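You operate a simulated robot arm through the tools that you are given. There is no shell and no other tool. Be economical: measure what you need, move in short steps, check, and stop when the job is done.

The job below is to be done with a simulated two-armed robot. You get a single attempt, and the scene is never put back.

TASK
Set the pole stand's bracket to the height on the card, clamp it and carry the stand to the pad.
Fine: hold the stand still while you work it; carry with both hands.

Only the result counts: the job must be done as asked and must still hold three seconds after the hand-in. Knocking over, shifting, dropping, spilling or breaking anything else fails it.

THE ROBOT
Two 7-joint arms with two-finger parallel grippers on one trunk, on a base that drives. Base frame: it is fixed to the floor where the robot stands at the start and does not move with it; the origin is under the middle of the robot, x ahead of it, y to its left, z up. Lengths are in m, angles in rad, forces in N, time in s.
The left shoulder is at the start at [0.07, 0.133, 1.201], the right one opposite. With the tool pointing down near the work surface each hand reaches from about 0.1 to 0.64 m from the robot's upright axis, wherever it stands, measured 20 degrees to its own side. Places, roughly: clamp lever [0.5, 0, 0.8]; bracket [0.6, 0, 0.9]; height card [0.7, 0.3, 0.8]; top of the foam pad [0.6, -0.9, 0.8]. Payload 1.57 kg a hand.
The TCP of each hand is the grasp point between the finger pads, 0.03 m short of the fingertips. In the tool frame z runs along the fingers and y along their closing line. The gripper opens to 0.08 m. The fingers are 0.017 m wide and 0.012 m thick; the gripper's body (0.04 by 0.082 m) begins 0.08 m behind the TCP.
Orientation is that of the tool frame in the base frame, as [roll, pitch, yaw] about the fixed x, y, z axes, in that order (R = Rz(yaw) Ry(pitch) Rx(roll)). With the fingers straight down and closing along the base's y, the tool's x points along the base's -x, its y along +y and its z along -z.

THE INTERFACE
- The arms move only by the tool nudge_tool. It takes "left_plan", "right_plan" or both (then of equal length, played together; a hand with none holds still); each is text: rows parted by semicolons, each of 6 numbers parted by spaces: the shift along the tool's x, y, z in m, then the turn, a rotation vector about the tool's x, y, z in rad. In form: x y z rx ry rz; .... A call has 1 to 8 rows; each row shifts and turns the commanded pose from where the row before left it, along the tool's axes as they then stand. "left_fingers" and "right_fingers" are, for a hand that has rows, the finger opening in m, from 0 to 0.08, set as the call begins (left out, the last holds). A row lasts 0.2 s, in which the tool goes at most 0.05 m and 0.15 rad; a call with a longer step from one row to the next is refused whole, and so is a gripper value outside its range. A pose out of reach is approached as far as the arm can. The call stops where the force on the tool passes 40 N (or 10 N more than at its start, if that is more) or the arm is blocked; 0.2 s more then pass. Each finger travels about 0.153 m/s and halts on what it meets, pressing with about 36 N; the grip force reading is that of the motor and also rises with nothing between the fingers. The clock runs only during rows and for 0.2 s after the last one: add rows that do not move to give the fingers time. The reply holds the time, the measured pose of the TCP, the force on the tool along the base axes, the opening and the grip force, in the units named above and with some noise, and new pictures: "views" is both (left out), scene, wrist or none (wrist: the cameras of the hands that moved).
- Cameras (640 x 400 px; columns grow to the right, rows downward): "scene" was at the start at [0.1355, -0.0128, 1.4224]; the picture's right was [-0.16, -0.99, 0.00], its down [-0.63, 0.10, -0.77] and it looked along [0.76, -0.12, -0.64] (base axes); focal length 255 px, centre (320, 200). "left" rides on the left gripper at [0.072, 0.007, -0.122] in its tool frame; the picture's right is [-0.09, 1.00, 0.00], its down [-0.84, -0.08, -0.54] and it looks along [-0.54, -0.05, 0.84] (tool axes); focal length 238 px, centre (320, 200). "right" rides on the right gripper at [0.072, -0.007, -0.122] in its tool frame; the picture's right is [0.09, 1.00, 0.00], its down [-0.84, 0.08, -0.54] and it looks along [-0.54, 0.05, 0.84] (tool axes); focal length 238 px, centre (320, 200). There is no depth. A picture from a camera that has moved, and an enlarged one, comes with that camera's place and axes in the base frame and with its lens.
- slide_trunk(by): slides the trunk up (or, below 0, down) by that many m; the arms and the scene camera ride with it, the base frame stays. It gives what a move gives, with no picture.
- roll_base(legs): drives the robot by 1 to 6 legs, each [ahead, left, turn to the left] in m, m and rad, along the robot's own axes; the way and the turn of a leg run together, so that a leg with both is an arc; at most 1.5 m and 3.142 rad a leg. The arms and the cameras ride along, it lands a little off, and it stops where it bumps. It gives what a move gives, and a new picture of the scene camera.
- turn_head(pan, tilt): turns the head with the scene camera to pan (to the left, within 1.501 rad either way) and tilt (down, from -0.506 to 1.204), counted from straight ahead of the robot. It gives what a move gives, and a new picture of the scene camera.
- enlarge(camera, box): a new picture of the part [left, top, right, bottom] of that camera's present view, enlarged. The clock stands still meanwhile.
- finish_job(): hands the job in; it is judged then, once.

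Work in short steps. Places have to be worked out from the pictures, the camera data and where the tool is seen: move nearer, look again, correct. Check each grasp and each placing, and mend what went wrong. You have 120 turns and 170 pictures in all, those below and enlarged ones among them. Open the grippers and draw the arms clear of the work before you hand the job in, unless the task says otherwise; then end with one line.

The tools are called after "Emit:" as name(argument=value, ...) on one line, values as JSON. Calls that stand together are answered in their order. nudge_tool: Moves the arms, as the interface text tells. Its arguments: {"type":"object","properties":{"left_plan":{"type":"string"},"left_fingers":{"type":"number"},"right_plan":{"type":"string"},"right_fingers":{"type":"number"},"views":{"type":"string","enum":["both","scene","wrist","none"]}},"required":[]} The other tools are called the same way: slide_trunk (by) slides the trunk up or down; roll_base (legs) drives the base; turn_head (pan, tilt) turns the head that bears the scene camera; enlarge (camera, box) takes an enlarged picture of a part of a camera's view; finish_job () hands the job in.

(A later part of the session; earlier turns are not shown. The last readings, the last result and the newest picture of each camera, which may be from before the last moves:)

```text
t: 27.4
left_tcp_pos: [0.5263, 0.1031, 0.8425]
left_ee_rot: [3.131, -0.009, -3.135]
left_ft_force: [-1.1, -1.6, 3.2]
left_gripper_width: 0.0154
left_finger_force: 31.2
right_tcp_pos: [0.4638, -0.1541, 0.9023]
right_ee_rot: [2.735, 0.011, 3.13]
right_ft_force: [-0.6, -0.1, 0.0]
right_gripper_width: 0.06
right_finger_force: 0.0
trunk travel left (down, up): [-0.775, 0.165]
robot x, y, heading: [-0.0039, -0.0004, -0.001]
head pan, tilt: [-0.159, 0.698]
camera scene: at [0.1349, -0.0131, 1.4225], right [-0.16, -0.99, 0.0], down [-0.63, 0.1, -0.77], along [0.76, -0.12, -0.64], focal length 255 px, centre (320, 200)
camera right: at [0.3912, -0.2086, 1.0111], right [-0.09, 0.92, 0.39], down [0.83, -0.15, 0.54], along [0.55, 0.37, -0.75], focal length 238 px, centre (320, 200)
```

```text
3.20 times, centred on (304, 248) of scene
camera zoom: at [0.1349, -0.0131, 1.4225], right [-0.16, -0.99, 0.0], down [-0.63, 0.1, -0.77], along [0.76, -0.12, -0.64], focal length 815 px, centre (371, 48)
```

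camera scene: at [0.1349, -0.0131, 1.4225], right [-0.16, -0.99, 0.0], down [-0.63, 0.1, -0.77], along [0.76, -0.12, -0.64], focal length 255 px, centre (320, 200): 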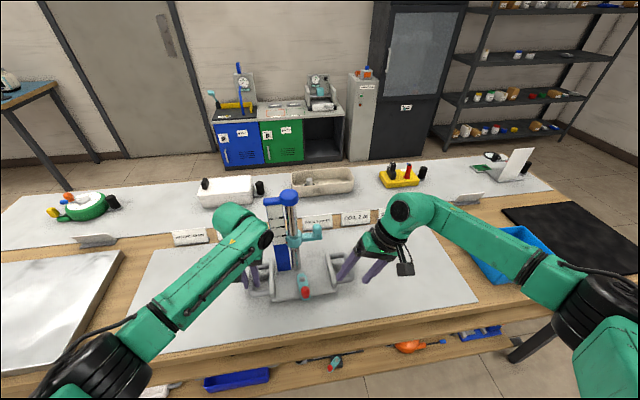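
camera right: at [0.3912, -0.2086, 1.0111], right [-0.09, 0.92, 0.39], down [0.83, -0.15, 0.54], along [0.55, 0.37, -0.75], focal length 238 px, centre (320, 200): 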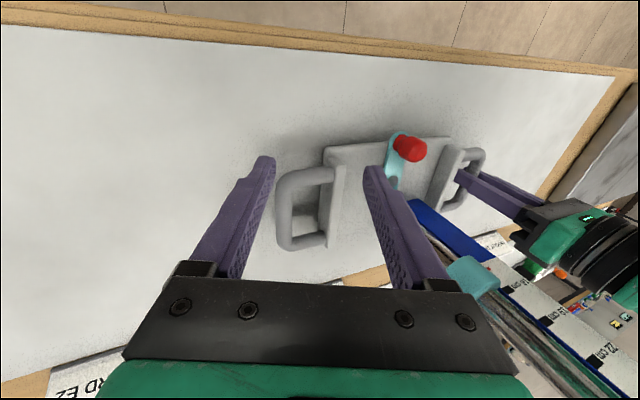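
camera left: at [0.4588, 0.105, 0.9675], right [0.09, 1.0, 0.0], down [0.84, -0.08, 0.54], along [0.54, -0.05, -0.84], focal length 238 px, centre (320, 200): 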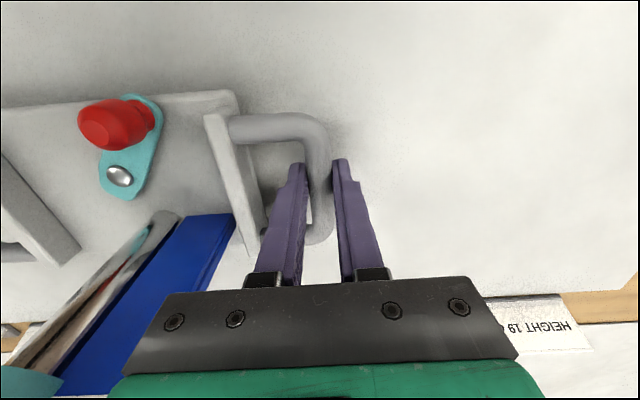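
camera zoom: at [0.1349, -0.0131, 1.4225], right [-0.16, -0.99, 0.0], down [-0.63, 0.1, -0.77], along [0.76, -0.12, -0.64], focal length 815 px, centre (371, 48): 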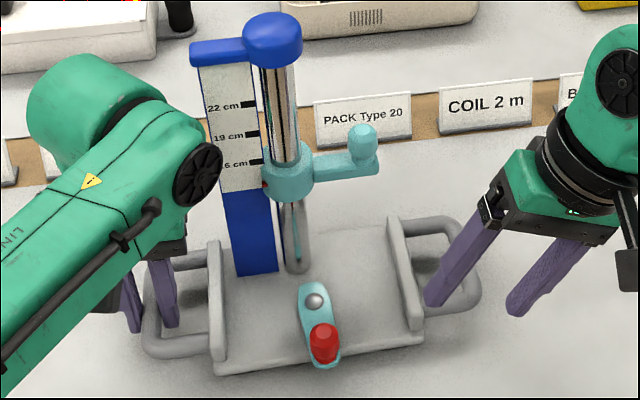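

The stand sprang back to its place and the lever now points straight ahead. I go back with a vertical hand over the knob (now about (0.472, -0.029)) to turn it further.

Emit:
nudge_tool(right_plan="0 0 -0.015 0.133 0 0;0 0 -0.015 0.133 0 0;0 0 -0.015 0.133 0 0;-0.002 0.034 0 0 0 0;-0.002 0.034 0 0 0 0;-0.002 0.034 0 0 0 0;-0.002 0.034 0 0 0 0;0 0 0 0 0 0", right_fingers=0.05, views="wrist")

```text
t: 29.2
left_tcp_pos: [0.5278, 0.1043, 0.8443]
left_ee_rot: [3.129, -0.006, -3.134]
left_ft_force: [0.2, -0.1, 4.3]
left_gripper_width: 0.0153
left_finger_force: 30.9
right_tcp_pos: [0.4742, -0.0306, 0.9512]
right_ee_rot: [3.133, 0.01, 3.131]
right_ft_force: [0.1, -0.6, 0.3]
right_gripper_width: 0.05
right_finger_force: 0.0
trunk travel left (down, up): [-0.775, 0.165]
robot x, y, heading: [-0.0064, 0.0032, -0.001]
head pan, tilt: [-0.159, 0.698]
camera right: at [0.4003, -0.0368, 1.0717], right [-0.08, 1.0, 0.01], down [0.83, 0.06, 0.55], along [0.55, 0.05, -0.83], focal length 238 px, centre (320, 200)
```

right: 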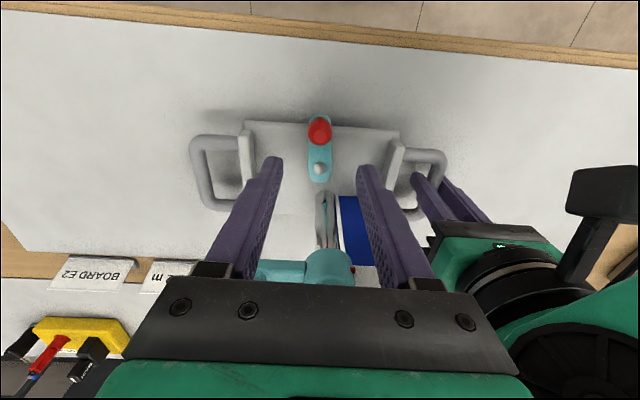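

Well aligned. I descend over the knob and close.

Emit:
nudge_tool(right_plan="0.002 0 0.03 0 0 0;0.002 0 0.03 0 0 0;0.002 0 0.029 0 0 0;0 0 0 0 0 0", right_fingers=0.05, views="none")

Emit:
nudge_tool(right_plan="0 0 0 0 0 0;0 0 0 0 0 0;0 0 0 0 0 0", right_fingers=0, views="wrist")

```text
t: 30.2
left_tcp_pos: [0.5268, 0.1043, 0.843]
left_ee_rot: [3.128, -0.008, -3.133]
left_ft_force: [1.8, 1.2, 5.9]
left_gripper_width: 0.0155
left_finger_force: 30.9
right_tcp_pos: [0.4674, -0.0271, 0.8622]
right_ee_rot: [3.135, 0.011, 3.13]
right_ft_force: [-0.5, -0.3, -0.5]
right_gripper_width: 0.0501
right_finger_force: 0.1
trunk travel left (down, up): [-0.775, 0.165]
robot x, y, heading: [0.0021, 0.003, 0.002]
head pan, tilt: [-0.159, 0.698]
```

```text
t: 31.0
left_tcp_pos: [0.5285, 0.104, 0.8432]
left_ee_rot: [3.128, -0.006, -3.132]
left_ft_force: [2.1, 3.3, 8.3]
left_gripper_width: 0.0152
left_finger_force: 31.6
right_tcp_pos: [0.4672, -0.0274, 0.8617]
right_ee_rot: [3.135, 0.011, 3.128]
right_ft_force: [-1.7, -1.7, -1.2]
right_gripper_width: 0.0225
right_finger_force: 35.3
trunk travel left (down, up): [-0.775, 0.165]
robot x, y, heading: [-0.0022, 0.0008, -0.003]
head pan, tilt: [-0.159, 0.698]
camera right: at [0.3938, -0.034, 0.9826], right [-0.08, 1.0, 0.01], down [0.83, 0.06, 0.55], along [0.55, 0.05, -0.83], focal length 238 px, centre (320, 200)
```

right: 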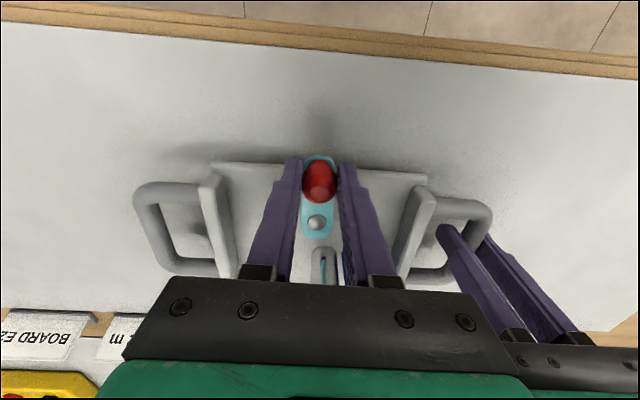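

Firm, low-force grip. Bolt at about (0.515, -0.026), radius 0.048; I swing the knob another 40° along the arc to the right.

Emit:
nudge_tool(right_plan="-0.0005 -0.0067 0 0 0 0;-0.0014 -0.0065 0 0 0 0;-0.0023 -0.0063 0 0 0 0;-0.0031 -0.0059 0 0 0 0;-0.0039 -0.0055 0 0 0 0", views="wrist")

```text
t: 32.2
left_tcp_pos: [0.5262, 0.1033, 0.8441]
left_ee_rot: [3.132, -0.007, -3.135]
left_ft_force: [1.8, -17.8, -2.8]
left_gripper_width: 0.0155
left_finger_force: 30.9
right_tcp_pos: [0.4771, -0.0594, 0.8606]
right_ee_rot: [3.13, 0.012, 3.133]
right_ft_force: [-5.2, 14.4, 11.6]
right_gripper_width: 0.0229
right_finger_force: 35.7
trunk travel left (down, up): [-0.775, 0.165]
robot x, y, heading: [-0.0006, -0.0009, -0.001]
head pan, tilt: [-0.159, 0.698]
camera right: at [0.4036, -0.0661, 0.9808], right [-0.08, 1.0, 0.01], down [0.83, 0.06, 0.55], along [0.55, 0.05, -0.83], focal length 238 px, centre (320, 200)
```

right: 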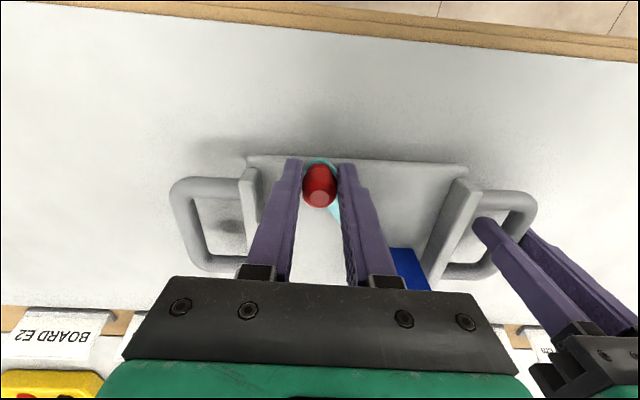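

The lever follows with ~15 N. I continue another 24°.

Emit:
nudge_tool(right_plan="-0.0047 -0.0048 0 0 0 0;-0.0053 -0.0041 0 0 0 0;-0.0058 -0.0033 0 0 0 0;0 0 0 0 0 0", views="wrist")

Emit:
enlarge(camera="scene", box=[240, 185, 368, 310])

```text
t: 33.0
left_tcp_pos: [0.527, 0.0992, 0.8438]
left_ee_rot: [-3.138, -0.005, -3.137]
left_ft_force: [2.9, -1.6, -0.2]
left_gripper_width: 0.0172
left_finger_force: 32.3
right_tcp_pos: [0.492, -0.0672, 0.8601]
right_ee_rot: [3.124, 0.009, 3.138]
right_ft_force: [-2.3, 1.3, 3.5]
right_gripper_width: 0.0229
right_finger_force: 35.4
trunk travel left (down, up): [-0.775, 0.165]
robot x, y, heading: [-0.0022, 0.0033, -0.005]
head pan, tilt: [-0.159, 0.698]
stopped in row 4 (right hand): the force on the tool passed its limit (the readings are from after the stop); the commanded pose is now the measured one
camera right: at [0.4185, -0.0757, 0.981], right [-0.09, 1.0, 0.02], down [0.83, 0.06, 0.55], along [0.55, 0.06, -0.83], focal length 238 px, centre (320, 200)
```

right: 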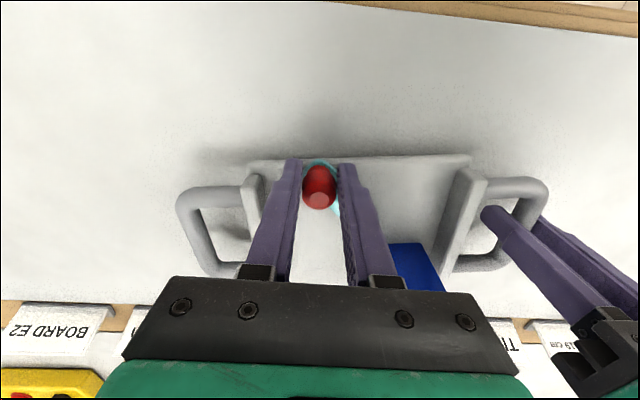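

```text
3.20 times, centred on (304, 248) of scene
camera zoom: at [0.1345, -0.0129, 1.4225], right [-0.16, -0.99, 0.0], down [-0.63, 0.1, -0.77], along [0.76, -0.12, -0.64], focal length 815 px, centre (371, 48)
```

zoom: 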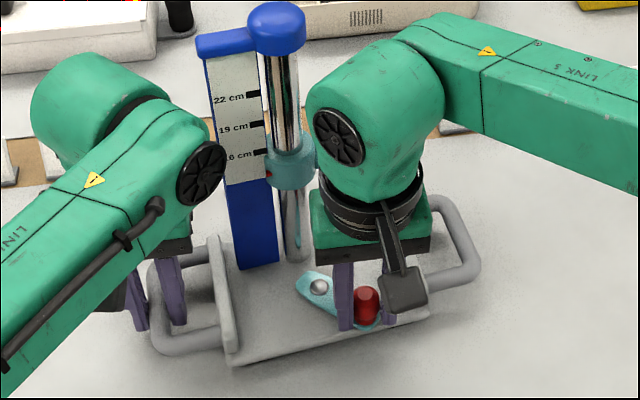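

End stop reached (the force tripped and the stand started to shift). The lever is fully over to the right, so I release and back up.

Emit:
nudge_tool(right_plan="0 0 0 0 0 0;0 0 0 0 0 0;0 0 -0.04 0 0 0;0 0 -0.04 0 0 0;0 -0.04 -0.02 0 0 0;0 -0.045 0 0 0 0;0 -0.045 0 0 0 0", right_fingers=0.05, views="scene")

Emit:
enlarge(camera="scene", box=[240, 185, 368, 310])

```text
t: 34.6
left_tcp_pos: [0.5276, 0.098, 0.8441]
left_ee_rot: [-3.141, -0.007, -3.14]
left_ft_force: [0.7, -0.2, -1.9]
left_gripper_width: 0.0156
left_finger_force: 30.9
right_tcp_pos: [0.4913, -0.2008, 0.9559]
right_ee_rot: [3.121, 0.008, 3.138]
right_ft_force: [0.3, 0.0, 0.3]
right_gripper_width: 0.05
right_finger_force: 0.0
trunk travel left (down, up): [-0.775, 0.165]
robot x, y, heading: [0.0003, -0.0012, -0.004]
head pan, tilt: [-0.159, 0.698]
camera scene: at [0.1352, -0.0147, 1.4224], right [-0.16, -0.99, 0.0], down [-0.63, 0.1, -0.77], along [0.76, -0.12, -0.64], focal length 255 px, centre (320, 200)
```

scene: 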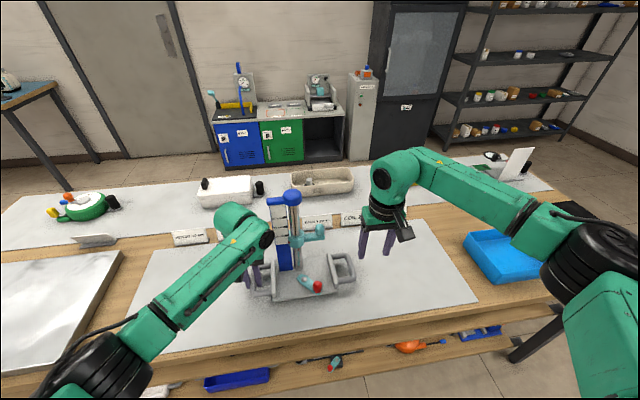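

```text
3.20 times, centred on (304, 248) of scene
camera zoom: at [0.1352, -0.0147, 1.4224], right [-0.16, -0.99, 0.0], down [-0.63, 0.1, -0.77], along [0.76, -0.12, -0.64], focal length 815 px, centre (371, 48)
```

zoom: 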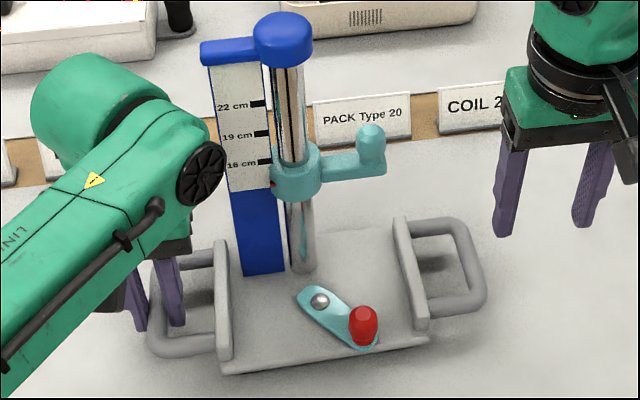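

The lever is now over to the right. I turn the right hand back to the 90° yaw and tilt for the bracket knob.

Emit:
nudge_tool(right_plan="0 -0.01 -0.02 0 0 0.15;0 0 -0.02 0 0 0.15;0 0 -0.02 0 0 0.15;0 0 0 0 0 0.15;0 0 0 0 0 0.15;0 0 0 0 0 0.15;0 0 0 0 0 0.15;0 0 0 0 0 0.15", views="none")

Emit:
nudge_tool(right_plan="0 0 0 0 0 0.15;0 0 0 0 0 0.15;0 0 0 0 0 0.07;0 0 0 0 0.15 0;0 0 0 0 0.15 0;0 0 0 0 0.15 0;0 0 0 0 0.15 0;0 0 0 0 0.15 0", views="wrist")

```text
t: 36.4
left_tcp_pos: [0.5285, 0.0985, 0.8431]
left_ee_rot: [3.14, -0.008, -3.139]
left_ft_force: [1.3, 0.5, -1.9]
left_gripper_width: 0.0155
left_finger_force: 31.3
right_tcp_pos: [0.49, -0.2106, 1.0168]
right_ee_rot: [3.128, -0.015, 1.938]
right_ft_force: [-0.5, -0.4, 1.1]
right_gripper_width: 0.05
right_finger_force: 0.1
trunk travel left (down, up): [-0.775, 0.165]
robot x, y, heading: [0.0019, 0.0001, -0.002]
head pan, tilt: [-0.159, 0.698]
```

```text
t: 38.2
left_tcp_pos: [0.529, 0.098, 0.8435]
left_ee_rot: [3.141, -0.006, -3.14]
left_ft_force: [0.1, 0.4, -2.5]
left_gripper_width: 0.0157
left_finger_force: 30.6
right_tcp_pos: [0.4902, -0.2103, 1.0175]
right_ee_rot: [3.128, -0.77, 1.576]
right_ft_force: [-0.2, 0.1, 0.1]
right_gripper_width: 0.05
right_finger_force: 0.1
trunk travel left (down, up): [-0.775, 0.165]
robot x, y, heading: [0.0023, 0.0016, 0.0]
head pan, tilt: [-0.159, 0.698]
camera right: at [0.4824, -0.244, 1.154], right [1.0, 0.06, 0.07], down [0.08, -0.98, -0.19], along [0.06, 0.2, -0.98], focal length 238 px, centre (320, 200)
```

right: 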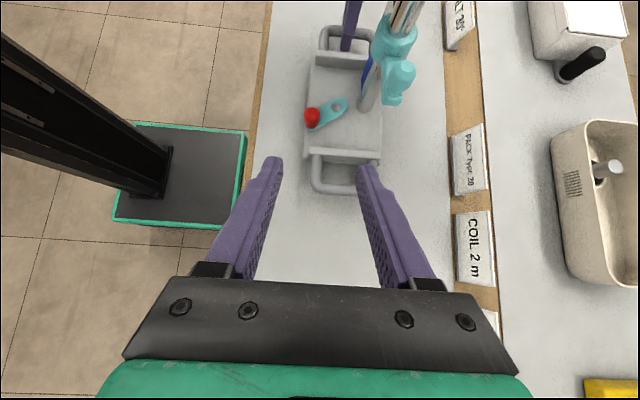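

The knob is at about (0.563, -0.078, 0.96). I line up and advance onto it.

Emit:
nudge_tool(right_plan="0.0235 0.037 0.0195 0 0 0;0.0235 0.037 0.0195 0 0 0;0 0 0.0325 0 0 0;0 0 0.0325 0 0 0;0 0 0.0325 0 0 0;0 0 0 0 0 0", views="wrist")

```text
t: 39.6
left_tcp_pos: [0.5274, 0.0987, 0.8431]
left_ee_rot: [3.141, -0.007, 3.142]
left_ft_force: [-0.4, 0.8, -1.0]
left_gripper_width: 0.0157
left_finger_force: 31.6
right_tcp_pos: [0.568, -0.082, 0.9495]
right_ee_rot: [3.129, -0.768, 1.576]
right_ft_force: [-0.1, -0.2, 0.3]
right_gripper_width: 0.0498
right_finger_force: 0.1
trunk travel left (down, up): [-0.775, 0.165]
robot x, y, heading: [-0.0028, -0.0022, 0.001]
head pan, tilt: [-0.159, 0.698]
camera right: at [0.5604, -0.1146, 1.0869], right [1.0, 0.06, 0.07], down [0.08, -0.98, -0.19], along [0.06, 0.2, -0.98], focal length 238 px, centre (320, 200)
```

right: 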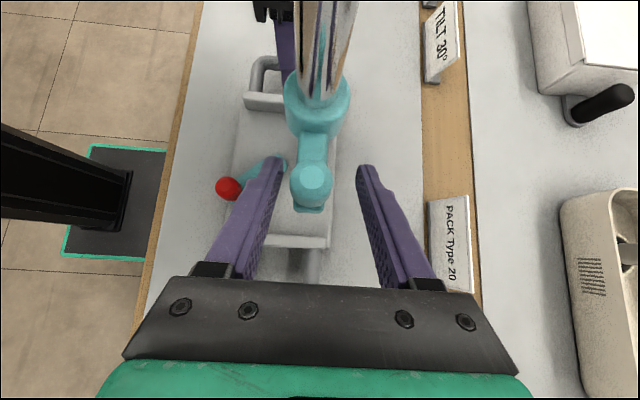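

The knob is 5 mm to the -x side; I correct, close, and then lift a first 10 mm.

Emit:
nudge_tool(right_plan="0 -0.005 0 0 0 0;0 0 0 0 0 0;0 0 0 0 0 0;0 0 0 0 0 0;0 0 0 0 0 0", right_fingers=0, views="none")

Emit:
nudge_tool(right_plan="0.00348 0 -0.00359 0 0 0;0.00348 0 -0.00359 0 0 0;0 0 0 0 0 0", views="none")

Emit:
enlarge(camera="scene", box=[262, 185, 352, 310])

```text
t: 40.8
left_tcp_pos: [0.5284, 0.0997, 0.8441]
left_ee_rot: [-3.14, -0.006, -3.139]
left_ft_force: [-0.3, -1.8, 1.3]
left_gripper_width: 0.0154
left_finger_force: 31.1
right_tcp_pos: [0.5628, -0.0824, 0.9501]
right_ee_rot: [3.133, -0.767, 1.576]
right_ft_force: [-0.3, 2.4, -1.0]
right_gripper_width: 0.0223
right_finger_force: 35.4
trunk travel left (down, up): [-0.775, 0.165]
robot x, y, heading: [-0.0027, 0.0009, -0.005]
head pan, tilt: [-0.159, 0.698]
```

```text
t: 41.6
left_tcp_pos: [0.5283, 0.0988, 0.8429]
left_ee_rot: [-3.141, -0.008, -3.139]
left_ft_force: [-2.1, -1.3, 2.6]
left_gripper_width: 0.0156
left_finger_force: 31.1
right_tcp_pos: [0.5614, -0.0825, 0.9629]
right_ee_rot: [3.129, -0.769, 1.575]
right_ft_force: [2.4, 1.5, -0.1]
right_gripper_width: 0.0222
right_finger_force: 35.0
trunk travel left (down, up): [-0.775, 0.165]
robot x, y, heading: [-0.0007, -0.003, -0.0]
head pan, tilt: [-0.159, 0.698]
```

```text
3.20 times, centred on (307, 248) of scene
camera zoom: at [0.1363, -0.0131, 1.4224], right [-0.16, -0.99, 0.0], down [-0.64, 0.1, -0.77], along [0.76, -0.12, -0.64], focal length 815 px, centre (362, 48)
```

zoom: 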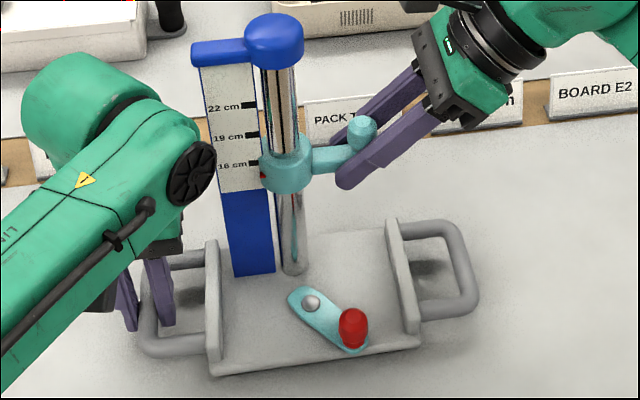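

The bracket slides freely now (pointer up by about 1 cm, little force). I lift a further 35 mm.

Emit:
nudge_tool(right_plan="0.00348 0 -0.00359 0 0 0;0.00348 0 -0.00359 0 0 0;0.00348 0 -0.00359 0 0 0;0.00348 0 -0.00359 0 0 0;0.00348 0 -0.00359 0 0 0;0.00348 0 -0.00359 0 0 0;0.00348 0 -0.00359 0 0 0;0 0 0 0 0 0", views="none")

Emit:
enlarge(camera="scene", box=[264, 190, 312, 250])

Emit:
enlarge(camera="right", box=[260, 50, 400, 230])

```text
t: 43.4
left_tcp_pos: [0.5288, 0.1002, 0.8434]
left_ee_rot: [-3.142, -0.007, -3.14]
left_ft_force: [-1.0, 0.2, 3.1]
left_gripper_width: 0.0152
left_finger_force: 31.0
right_tcp_pos: [0.5595, -0.0829, 0.9977]
right_ee_rot: [3.13, -0.77, 1.577]
right_ft_force: [2.6, -0.1, 0.2]
right_gripper_width: 0.0221
right_finger_force: 35.3
trunk travel left (down, up): [-0.775, 0.165]
robot x, y, heading: [0.0002, -0.0003, 0.0]
head pan, tilt: [-0.159, 0.698]
```

```text
6.67 times, centred on (288, 220) of scene
camera zoom: at [0.1363, -0.0128, 1.4224], right [-0.16, -0.99, 0.0], down [-0.64, 0.1, -0.77], along [0.76, -0.12, -0.64], focal length 1697 px, centre (533, 67)
```

zoom: 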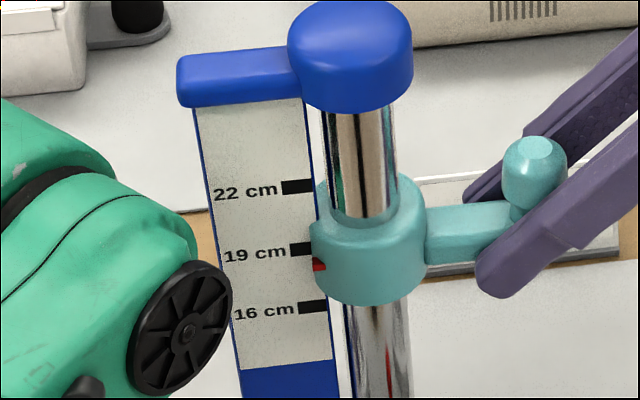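

```text
2.22 times, centred on (330, 140) of right
camera zoom: at [0.5526, -0.1148, 1.1349], right [1.0, 0.06, 0.07], down [0.08, -0.98, -0.19], along [0.06, 0.19, -0.98], focal length 530 px, centre (298, 333)
```

zoom: 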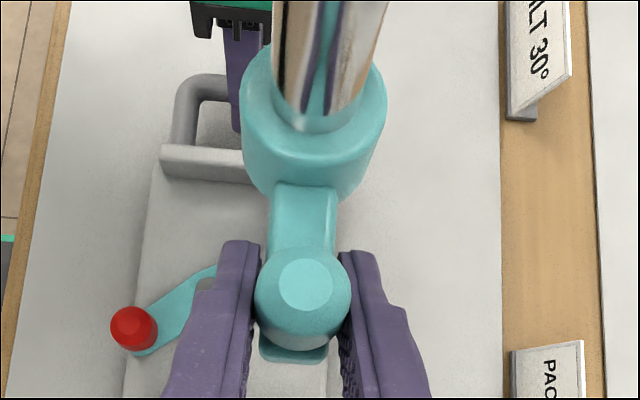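

Triangulating, the pointer reads about 18.85 (scene view shows it low because it stands in front of the scale). I lift 1.5 mm more, then open slightly to test whether friction holds the bracket (the hand carries almost no weight).

Emit:
nudge_tool(right_plan="0.00105 0 -0.00108 0 0 0;0 0 0 0 0 0", views="none")

Emit:
nudge_tool(right_plan="0 0 0 0 0 0;0 0 0 0 0 0", right_fingers=0.03, views="none")

Emit:
enlarge(camera="scene", box=[264, 190, 312, 250])

```text
t: 44.0
left_tcp_pos: [0.5281, 0.0994, 0.8431]
left_ee_rot: [-3.14, -0.007, -3.14]
left_ft_force: [-1.4, 0.9, 3.2]
left_gripper_width: 0.0153
left_finger_force: 31.2
right_tcp_pos: [0.5599, -0.0817, 0.9996]
right_ee_rot: [3.129, -0.765, 1.576]
right_ft_force: [2.1, -1.1, 0.0]
right_gripper_width: 0.0225
right_finger_force: 35.2
trunk travel left (down, up): [-0.775, 0.165]
robot x, y, heading: [0.0002, 0.0019, -0.001]
head pan, tilt: [-0.159, 0.698]
```

```text
t: 44.6
left_tcp_pos: [0.5279, 0.0997, 0.8435]
left_ee_rot: [-3.141, -0.007, -3.14]
left_ft_force: [0.9, 1.1, 0.5]
left_gripper_width: 0.0156
left_finger_force: 31.3
right_tcp_pos: [0.5598, -0.082, 1.0001]
right_ee_rot: [3.129, -0.769, 1.576]
right_ft_force: [1.0, 0.5, -0.4]
right_gripper_width: 0.0298
right_finger_force: 0.1
trunk travel left (down, up): [-0.775, 0.165]
robot x, y, heading: [-0.0036, -0.0011, 0.0]
head pan, tilt: [-0.159, 0.698]
```

```text
6.67 times, centred on (288, 220) of scene
camera zoom: at [0.1357, -0.0127, 1.4224], right [-0.16, -0.99, 0.0], down [-0.63, 0.1, -0.77], along [0.76, -0.12, -0.64], focal length 1697 px, centre (533, 67)
```

zoom: 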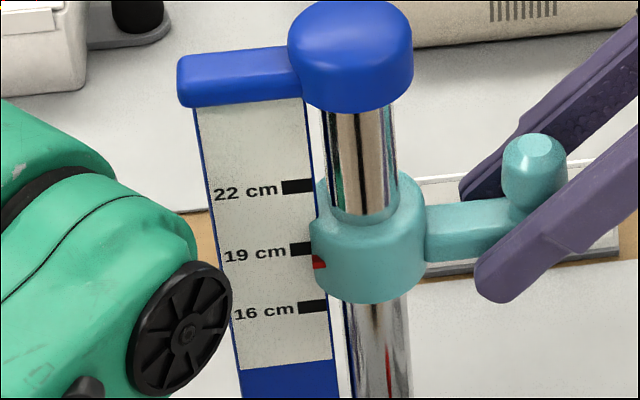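

Friction holds the bracket. I withdraw the right hand and turn it to take a level look at the scale from the front.

Emit:
nudge_tool(right_plan="0 0 -0.04 0 0 0;0 0 -0.04 0 0 0;0 0 -0.04 0 0 0;0 0 0 0 -0.15 0;0 0 0 0 -0.15 0;0 0 0 0 -0.15 0;0 0 0 0 -0.15 0;0 0 0 0 -0.15 0", right_fingers=0.05, views="none")

Emit:
nudge_tool(right_plan="0 -0.03 0 0 0 -0.15;0 -0.03 0 0 0 -0.15;0 -0.03 0 0 0 -0.15;0 -0.02 0 0 0 -0.15;0 0 0 0 0 -0.15;0 0 0 0 0 -0.15;0 0 0 0 0 -0.15;0 0 0 0 0 -0.15", views="none")

Emit:
nudge_tool(right_plan="0 0 0 0 0 -0.15;0 0 0 0 0 -0.15;0 0 0 0 0 -0.07;0 0 0.02 0 -0.15 0;0 0 0.02 0 -0.15 0;0 0 0.02 0 -0.15 0;0 0 0 0 -0.15 0;0 0 0 0 -0.15 0", right_fingers=0.07, views="wrist")

```text
t: 46.4
left_tcp_pos: [0.5274, 0.0994, 0.843]
left_ee_rot: [-3.139, -0.006, -3.139]
left_ft_force: [-0.4, -0.8, -0.4]
left_gripper_width: 0.0153
left_finger_force: 30.9
right_tcp_pos: [0.56, -0.1643, 1.0859]
right_ee_rot: [3.134, -0.016, 1.567]
right_ft_force: [-0.2, -0.2, 0.3]
right_gripper_width: 0.05
right_finger_force: 0.0
trunk travel left (down, up): [-0.775, 0.165]
robot x, y, heading: [-0.0005, 0.0017, 0.002]
head pan, tilt: [-0.159, 0.698]
```

```text
t: 48.2
left_tcp_pos: [0.5285, 0.0985, 0.8433]
left_ee_rot: [-3.139, -0.006, -3.139]
left_ft_force: [-0.8, -1.0, -2.2]
left_gripper_width: 0.0154
left_finger_force: 31.0
right_tcp_pos: [0.4515, -0.1864, 1.0846]
right_ee_rot: [3.124, 0.001, 2.771]
right_ft_force: [0.9, 1.1, -0.3]
right_gripper_width: 0.0501
right_finger_force: 0.0
trunk travel left (down, up): [-0.775, 0.165]
robot x, y, heading: [-0.0005, -0.0039, 0.004]
head pan, tilt: [-0.159, 0.698]
```

```text
t: 50.0
left_tcp_pos: [0.5281, 0.0991, 0.8429]
left_ee_rot: [3.141, -0.007, -3.139]
left_ft_force: [-0.4, 0.6, -1.9]
left_gripper_width: 0.0153
left_finger_force: 31.2
right_tcp_pos: [0.4619, -0.1865, 1.0258]
right_ee_rot: [3.116, 0.761, 3.122]
right_ft_force: [0.5, 0.0, -0.1]
right_gripper_width: 0.0698
right_finger_force: 0.1
trunk travel left (down, up): [-0.775, 0.165]
robot x, y, heading: [0.004, -0.0001, 0.004]
head pan, tilt: [-0.159, 0.698]
camera right: at [0.3256, -0.1924, 1.0635], right [-0.06, 1.0, -0.05], down [0.23, 0.06, 0.97], along [0.97, 0.05, -0.24], focal length 238 px, centre (320, 200)
```

right: 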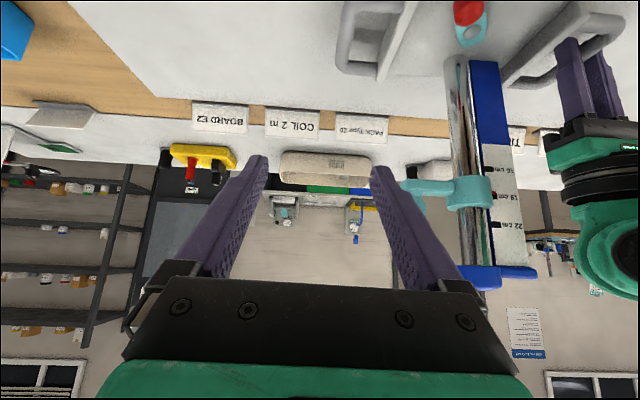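

The picture is upside-down but nearly level. I slide the camera down to scale height and sideways in front of the pole.

Emit:
nudge_tool(right_plan="0.0148 0.0375 0.0083 0 0 0;0.0148 0.0375 0.0083 0 0 0;0.0148 0.0375 0.0083 0 0 0;0.0148 0.0375 0.0083 0 0 0;0 0 0 0 0 0", views="none")

Emit:
enlarge(camera="right", box=[250, 20, 390, 240])

```text
t: 51.2
left_tcp_pos: [0.5283, 0.0997, 0.8433]
left_ee_rot: [3.14, -0.007, -3.14]
left_ft_force: [0.0, 1.3, -0.4]
left_gripper_width: 0.0157
left_finger_force: 31.5
right_tcp_pos: [0.4437, -0.0344, 0.9657]
right_ee_rot: [3.118, 0.76, 3.12]
right_ft_force: [0.2, -0.1, 0.4]
right_gripper_width: 0.0701
right_finger_force: 0.2
trunk travel left (down, up): [-0.775, 0.165]
robot x, y, heading: [-0.0006, -0.0008, 0.002]
head pan, tilt: [-0.159, 0.698]
```

```text
1.82 times, centred on (320, 130) of right
camera zoom: at [0.3068, -0.0409, 1.0037], right [-0.06, 1.0, -0.05], down [0.23, 0.06, 0.97], along [0.97, 0.05, -0.24], focal length 433 px, centre (320, 327)
```

zoom: 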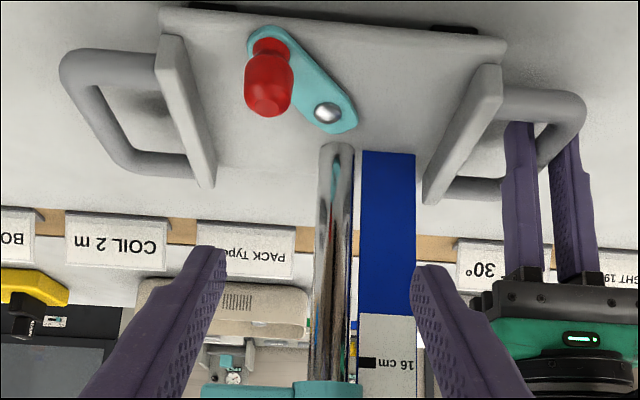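

I enlarge the region with the pointer.

Emit:
enlarge(camera="right", box=[305, 205, 375, 265])

```text
6.67 times, centred on (340, 235) of right
camera zoom: at [0.3068, -0.0409, 1.0037], right [-0.06, 1.0, -0.05], down [0.23, 0.06, 0.97], along [0.97, 0.05, -0.24], focal length 1589 px, centre (187, -33)
```

zoom: 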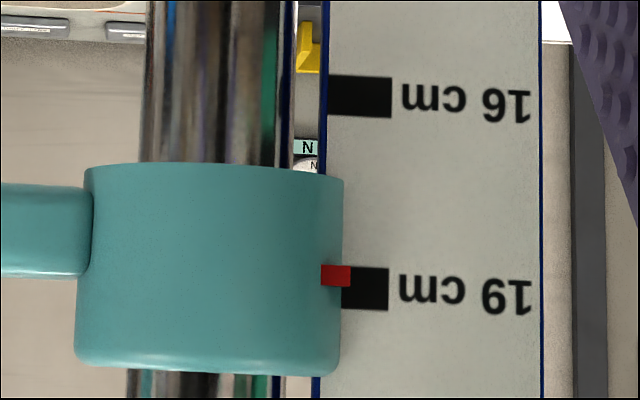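

Level view: the pointer is only about 1.3 mm under the 19 mark centre, well within the mark. Now I untilt the right hand and hover over the lever knob (about (0.475, -0.06)) to clamp.

Emit:
nudge_tool(right_plan="0 0 0 0 0.15 0;0 0 0 0 0.15 0;0 0 0 0 0.15 0;0 0 0 0 0.15 0;0 0 0 0 0.15 0;-0.016 -0.013 0.005 0 0 0;-0.016 -0.013 0.005 0 0 0;0 0 0 0 0 0", right_fingers=0.05, views="wrist")

```text
t: 53.0
left_tcp_pos: [0.5278, 0.0991, 0.8443]
left_ee_rot: [-3.14, -0.007, -3.139]
left_ft_force: [0.1, -0.6, -1.7]
left_gripper_width: 0.0156
left_finger_force: 31.4
right_tcp_pos: [0.4761, -0.0611, 0.9514]
right_ee_rot: [3.124, 0.01, 3.136]
right_ft_force: [0.2, 0.1, 0.4]
right_gripper_width: 0.0499
right_finger_force: 0.2
trunk travel left (down, up): [-0.775, 0.165]
robot x, y, heading: [0.001, -0.0039, -0.0]
head pan, tilt: [-0.159, 0.698]
camera right: at [0.402, -0.0688, 1.0719], right [-0.09, 1.0, 0.02], down [0.83, 0.06, 0.55], along [0.55, 0.06, -0.83], focal length 238 px, centre (320, 200)
```

right: 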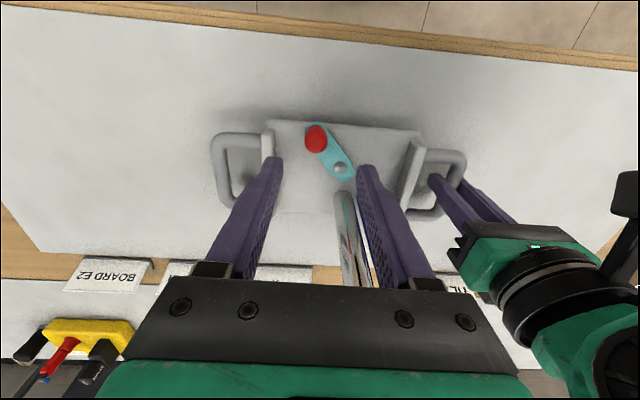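

Aligned; I descend and close on the lever knob.

Emit:
nudge_tool(right_plan="0 -0.001 0.03 0 0 0;0 0 0.03 0 0 0;0 0 0.03 0 0 0;0 0 0 0 0 0", views="none")

Emit:
nudge_tool(right_plan="0 0 0 0 0 0;0 0 0 0 0 0;0 0 0 0 0 0", right_fingers=0, views="wrist")

```text
t: 54.0
left_tcp_pos: [0.5286, 0.0992, 0.8443]
left_ee_rot: [-3.14, -0.005, -3.139]
left_ft_force: [0.4, 0.2, -2.0]
left_gripper_width: 0.0156
left_finger_force: 31.2
right_tcp_pos: [0.4736, -0.0623, 0.8635]
right_ee_rot: [3.123, 0.008, 3.138]
right_ft_force: [-0.6, 0.6, 0.3]
right_gripper_width: 0.0501
right_finger_force: 0.1
trunk travel left (down, up): [-0.775, 0.165]
robot x, y, heading: [0.002, 0.0001, 0.001]
head pan, tilt: [-0.159, 0.698]
```

```text
t: 54.8
left_tcp_pos: [0.5284, 0.0994, 0.8444]
left_ee_rot: [-3.14, -0.008, -3.14]
left_ft_force: [1.1, 3.1, 2.4]
left_gripper_width: 0.0153
left_finger_force: 30.5
right_tcp_pos: [0.4739, -0.063, 0.8617]
right_ee_rot: [3.126, 0.008, 3.135]
right_ft_force: [-0.4, -3.3, -0.8]
right_gripper_width: 0.0222
right_finger_force: 35.1
trunk travel left (down, up): [-0.775, 0.165]
robot x, y, heading: [-0.0034, -0.0017, 0.001]
head pan, tilt: [-0.159, 0.698]
camera right: at [0.4012, -0.0698, 0.9828], right [-0.09, 1.0, 0.02], down [0.83, 0.06, 0.55], along [0.55, 0.06, -0.83], focal length 238 px, centre (320, 200)
```

right: 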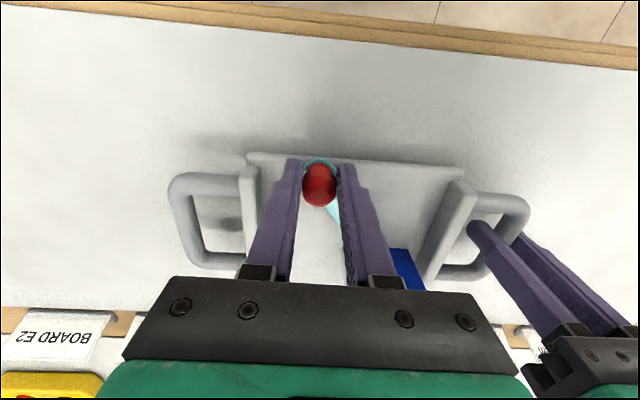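

Good grip. I swing the lever back left through the front, first 40°.

Emit:
nudge_tool(right_plan="0.0042 0.0058 0 0 0 0;0.0033 0.0063 0 0 0 0;0.0024 0.0066 0 0 0 0;0.0015 0.007 0 0 0 0;0.0005 0.0071 0 0 0 0", views="wrist")

```text
t: 56.0
left_tcp_pos: [0.5274, 0.0969, 0.8434]
left_ee_rot: [-3.137, -0.006, -3.141]
left_ft_force: [6.2, -1.4, -2.9]
left_gripper_width: 0.0166
left_finger_force: 32.4
right_tcp_pos: [0.4626, -0.0252, 0.8632]
right_ee_rot: [3.118, 0.011, 3.138]
right_ft_force: [-7.4, 0.7, 2.9]
right_gripper_width: 0.0
right_finger_force: 21.5
trunk travel left (down, up): [-0.775, 0.165]
robot x, y, heading: [0.0007, 0.0011, -0.003]
head pan, tilt: [-0.159, 0.698]
camera right: at [0.3893, -0.0353, 0.9839], right [-0.09, 1.0, 0.02], down [0.83, 0.06, 0.55], along [0.55, 0.07, -0.83], focal length 238 px, centre (320, 200)
```

right: 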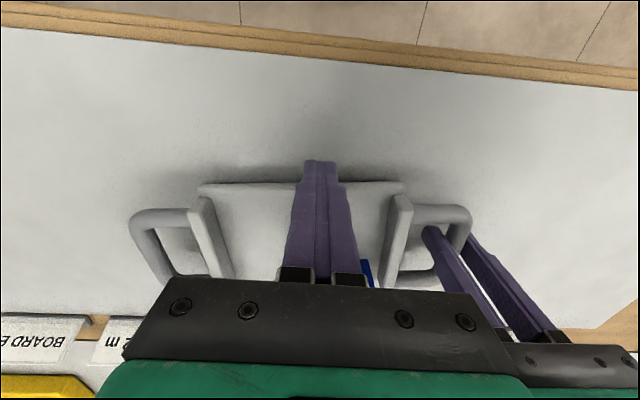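

The fingers slipped off the knob. I raise the hand to see where the lever is.

Emit:
nudge_tool(right_plan="0 0 -0.045 0 0 0;0 -0.02 -0.045 0 0 0;0 -0.02 0 0 0 0;0 0 0 0 0 0", right_fingers=0, views="both")

```text
t: 57.0
left_tcp_pos: [0.528, 0.098, 0.8434]
left_ee_rot: [-3.141, -0.006, -3.141]
left_ft_force: [0.0, -0.6, -0.9]
left_gripper_width: 0.015
left_finger_force: 31.1
right_tcp_pos: [0.46, -0.0696, 0.9538]
right_ee_rot: [3.125, 0.008, 3.137]
right_ft_force: [0.3, -0.2, 0.9]
right_gripper_width: 0.0
right_finger_force: 21.6
trunk travel left (down, up): [-0.775, 0.165]
robot x, y, heading: [0.001, -0.0011, -0.002]
head pan, tilt: [-0.159, 0.698]
camera scene: at [0.1354, -0.0127, 1.4224], right [-0.16, -0.99, 0.0], down [-0.63, 0.1, -0.77], along [0.76, -0.12, -0.64], focal length 255 px, centre (320, 200)
camera right: at [0.387, -0.0772, 1.0748], right [-0.09, 1.0, 0.02], down [0.83, 0.06, 0.55], along [0.55, 0.06, -0.83], focal length 238 px, centre (320, 200)
```

scene: 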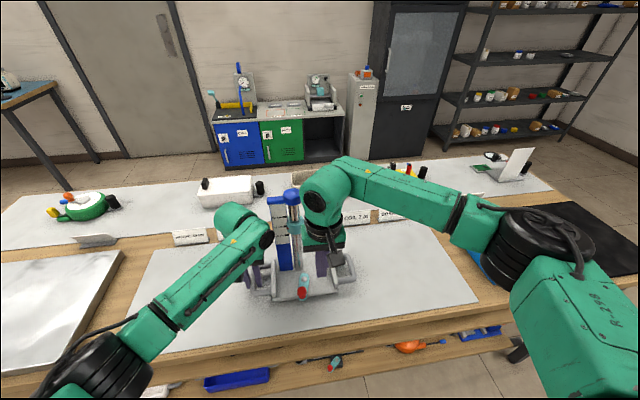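
right: 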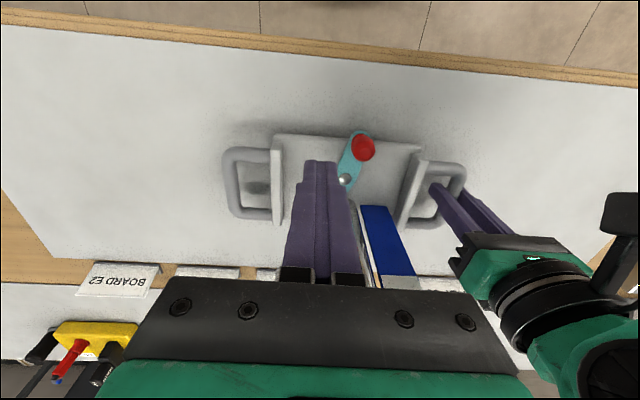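

The lever is at about 174° now. I'll push it the rest with closed fingers from its right side: descend beside the knob at (0.464, -0.06).

Emit:
nudge_tool(right_plan="-0.002 0.004 0.03 0 0 0;-0.002 0.004 0.03 0 0 0;0 0 0.027 0 0 0;0 0 0 0 0 0", views="wrist")

```text
t: 58.0
left_tcp_pos: [0.5276, 0.0978, 0.8434]
left_ee_rot: [3.14, -0.006, -3.141]
left_ft_force: [-0.6, -0.6, -1.9]
left_gripper_width: 0.0153
left_finger_force: 31.2
right_tcp_pos: [0.467, -0.0603, 0.8665]
right_ee_rot: [3.123, 0.009, 3.137]
right_ft_force: [0.8, 0.4, 0.7]
right_gripper_width: 0.0
right_finger_force: 21.1
trunk travel left (down, up): [-0.775, 0.165]
robot x, y, heading: [-0.001, 0.0009, -0.003]
head pan, tilt: [-0.159, 0.698]
camera right: at [0.394, -0.0676, 0.9864], right [-0.09, 1.0, 0.02], down [0.83, 0.06, 0.55], along [0.55, 0.06, -0.83], focal length 238 px, centre (320, 200)
```

right: 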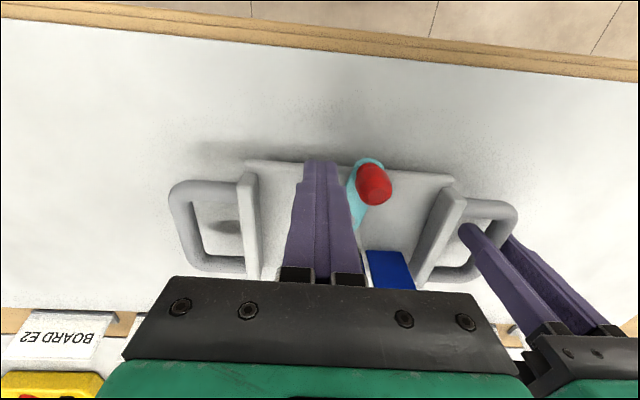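

In place beside the knob. I push it to +y.

Emit:
nudge_tool(right_plan="0 0.006 0 0 0 0;0 0.006 0 0 0 0;0 0.006 0 0 0 0;-0.001 0.006 0 0 0 0;-0.0015 0.006 0 0 0 0;-0.002 0.005 0 0 0 0;-0.002 0.005 0 0 0 0", views="wrist")

Emit:
enlarge(camera="scene", box=[240, 185, 368, 310])

```text
t: 59.6
left_tcp_pos: [0.5288, 0.0999, 0.8438]
left_ee_rot: [3.139, -0.006, -3.136]
left_ft_force: [7.5, 16.0, -4.9]
left_gripper_width: 0.0154
left_finger_force: 30.8
right_tcp_pos: [0.4726, -0.021, 0.867]
right_ee_rot: [3.129, 0.006, 3.134]
right_ft_force: [-7.7, -16.1, 2.7]
right_gripper_width: 0.0
right_finger_force: 20.8
trunk travel left (down, up): [-0.775, 0.165]
robot x, y, heading: [0.0016, 0.0024, 0.001]
head pan, tilt: [-0.159, 0.698]
camera right: at [0.4011, -0.0284, 0.987], right [-0.09, 1.0, 0.01], down [0.83, 0.06, 0.55], along [0.55, 0.06, -0.84], focal length 238 px, centre (320, 200)
```

right: 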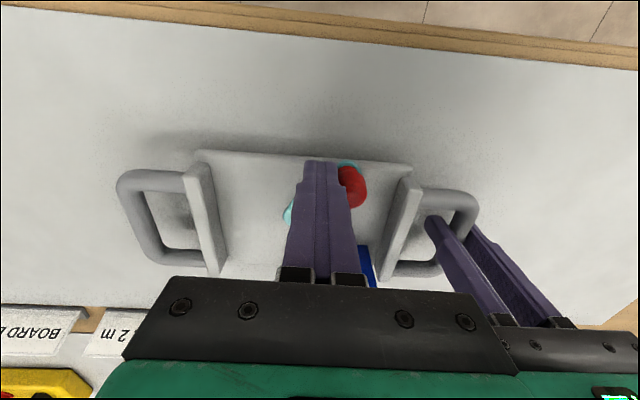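

```text
3.20 times, centred on (304, 248) of scene
camera zoom: at [0.1355, -0.0129, 1.4225], right [-0.16, -0.99, 0.0], down [-0.63, 0.1, -0.77], along [0.76, -0.12, -0.64], focal length 815 px, centre (371, 48)
```

zoom: 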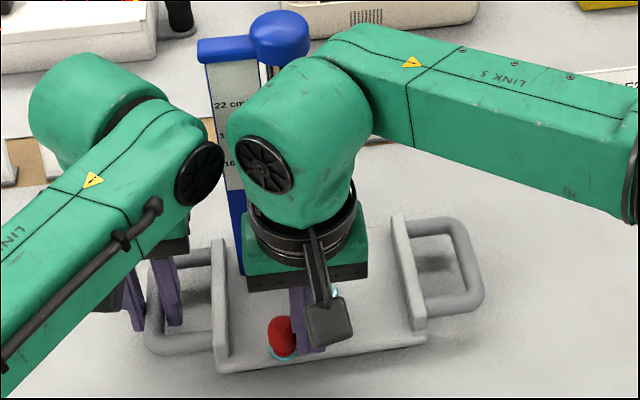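

The lever is near its original clamped position at 18 N. I push a bit further to reach the stop.

Emit:
nudge_tool(right_plan="-0.003 0.004 0 0 0 0;-0.003 0.004 0 0 0 0;0 0 0 0 0 0", views="wrist")

Emit:
enlarge(camera="scene", box=[240, 185, 368, 310])

```text
t: 60.2
left_tcp_pos: [0.5298, 0.105, 0.8439]
left_ee_rot: [3.129, -0.002, -3.128]
left_ft_force: [1.3, 3.6, -2.6]
left_gripper_width: 0.0158
left_finger_force: 30.8
right_tcp_pos: [0.4774, -0.0174, 0.865]
right_ee_rot: [3.136, 0.002, 3.134]
right_ft_force: [-2.6, -2.6, 1.5]
right_gripper_width: 0.0
right_finger_force: 21.4
trunk travel left (down, up): [-0.775, 0.165]
robot x, y, heading: [-0.0019, -0.0018, 0.005]
head pan, tilt: [-0.159, 0.698]
stopped in row 2 (right hand): the force on the tool passed its limit (the readings are from after the stop); the commanded pose is now the measured one
camera right: at [0.4054, -0.0236, 0.987], right [-0.08, 1.0, 0.0], down [0.84, 0.07, 0.54], along [0.54, 0.05, -0.84], focal length 238 px, centre (320, 200)
```

right: 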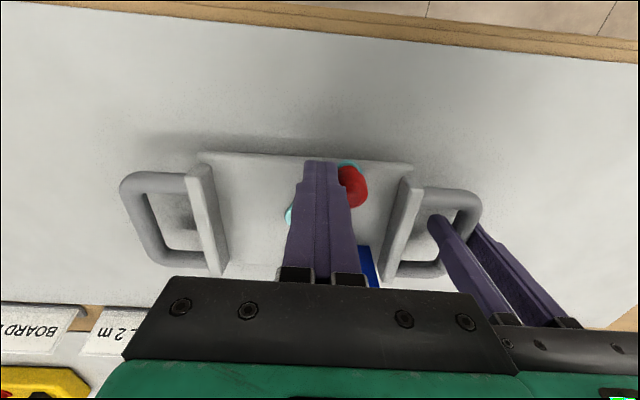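

```text
3.20 times, centred on (304, 248) of scene
camera zoom: at [0.1357, -0.0125, 1.4224], right [-0.16, -0.99, 0.0], down [-0.63, 0.1, -0.77], along [0.76, -0.12, -0.64], focal length 815 px, centre (371, 48)
```

zoom: 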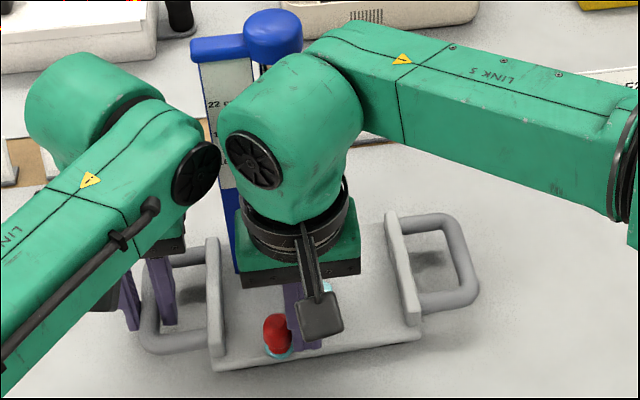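

End stop reached: clamped. I pull the right hand off and up, toward the right handle, and check.

Emit:
nudge_tool(right_plan="0.005 -0.02 0 0 0 0;0 0 -0.045 0 0 0;0 -0.02 -0.045 0 0 0;-0.01 -0.035 0 0 0 0;-0.015 -0.035 0 0 0 0;-0.015 -0.035 0 0 0 0;0 0 0 0 0 0", right_fingers=0.045, views="both")

Emit:
enlarge(camera="scene", box=[240, 185, 368, 310])

```text
t: 61.8
left_tcp_pos: [0.5309, 0.1046, 0.8439]
left_ee_rot: [3.13, -0.005, -3.132]
left_ft_force: [-0.4, -1.2, -1.8]
left_gripper_width: 0.0153
left_finger_force: 31.1
right_tcp_pos: [0.512, -0.1628, 0.9548]
right_ee_rot: [3.138, 0.001, 3.133]
right_ft_force: [-0.3, -0.8, -1.0]
right_gripper_width: 0.0452
right_finger_force: 0.1
trunk travel left (down, up): [-0.775, 0.165]
robot x, y, heading: [-0.0015, -0.0002, 0.002]
head pan, tilt: [-0.159, 0.698]
camera scene: at [0.136, -0.0125, 1.4224], right [-0.16, -0.99, 0.0], down [-0.64, 0.1, -0.77], along [0.76, -0.12, -0.64], focal length 255 px, centre (320, 200)
camera right: at [0.4405, -0.1698, 1.0767], right [-0.08, 1.0, 0.0], down [0.84, 0.07, 0.54], along [0.54, 0.05, -0.84], focal length 238 px, centre (320, 200)
```

scene: 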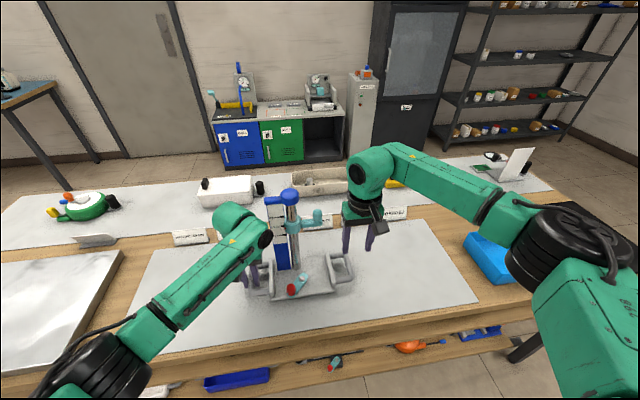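
right: 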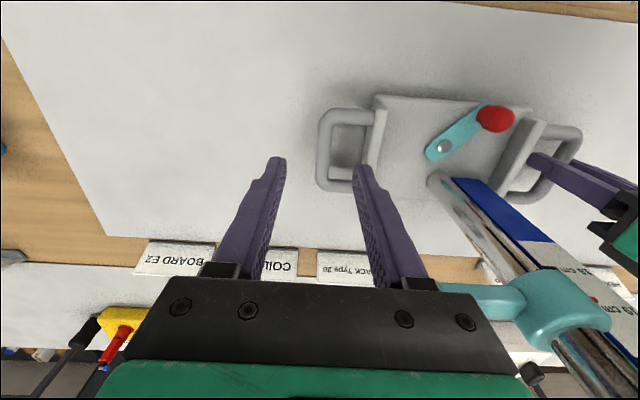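

```text
3.20 times, centred on (304, 248) of scene
camera zoom: at [0.136, -0.0125, 1.4224], right [-0.16, -0.99, 0.0], down [-0.64, 0.1, -0.77], along [0.76, -0.12, -0.64], focal length 815 px, centre (371, 48)
```

zoom: 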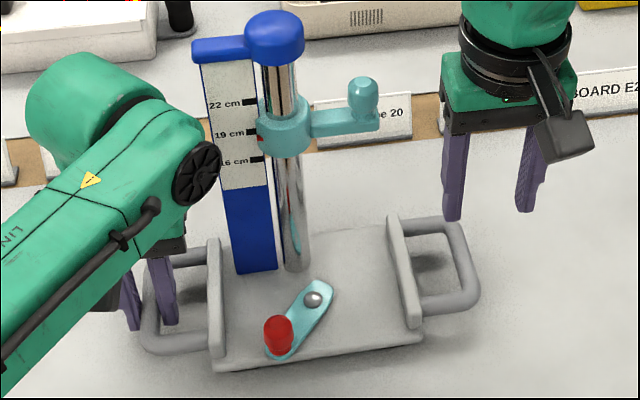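

The lever is back at its clamped angle and the pointer stays at 19. The right handle bar is at about (0.53, -0.155); I descend over it.

Emit:
nudge_tool(right_plan="-0.009 0.004 0.02 0 0 0;-0.009 0.004 0.02 0 0 0;0 0 0.02 0 0 0;0 0 0.02 0 0 0;0 0 0.02 0 0 0;0 0 0.01 0 0 0;0 0 0 0 0 0", right_fingers=0.045, views="wrist")

```text
t: 63.4
left_tcp_pos: [0.5309, 0.1035, 0.843]
left_ee_rot: [3.131, -0.005, -3.131]
left_ft_force: [-0.8, 0.8, -1.0]
left_gripper_width: 0.0155
left_finger_force: 30.8
right_tcp_pos: [0.5283, -0.1546, 0.8435]
right_ee_rot: [3.136, 0.0, 3.132]
right_ft_force: [-0.1, 0.8, -0.2]
right_gripper_width: 0.0448
right_finger_force: 0.1
trunk travel left (down, up): [-0.775, 0.165]
robot x, y, heading: [0.0027, 0.0007, -0.002]
head pan, tilt: [-0.159, 0.698]
camera right: at [0.4575, -0.1606, 0.9652], right [-0.08, 1.0, 0.0], down [0.84, 0.07, 0.54], along [0.54, 0.05, -0.84], focal length 238 px, centre (320, 200)
```

right: 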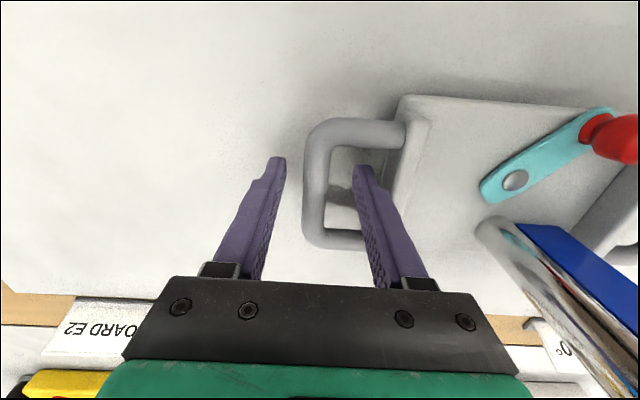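

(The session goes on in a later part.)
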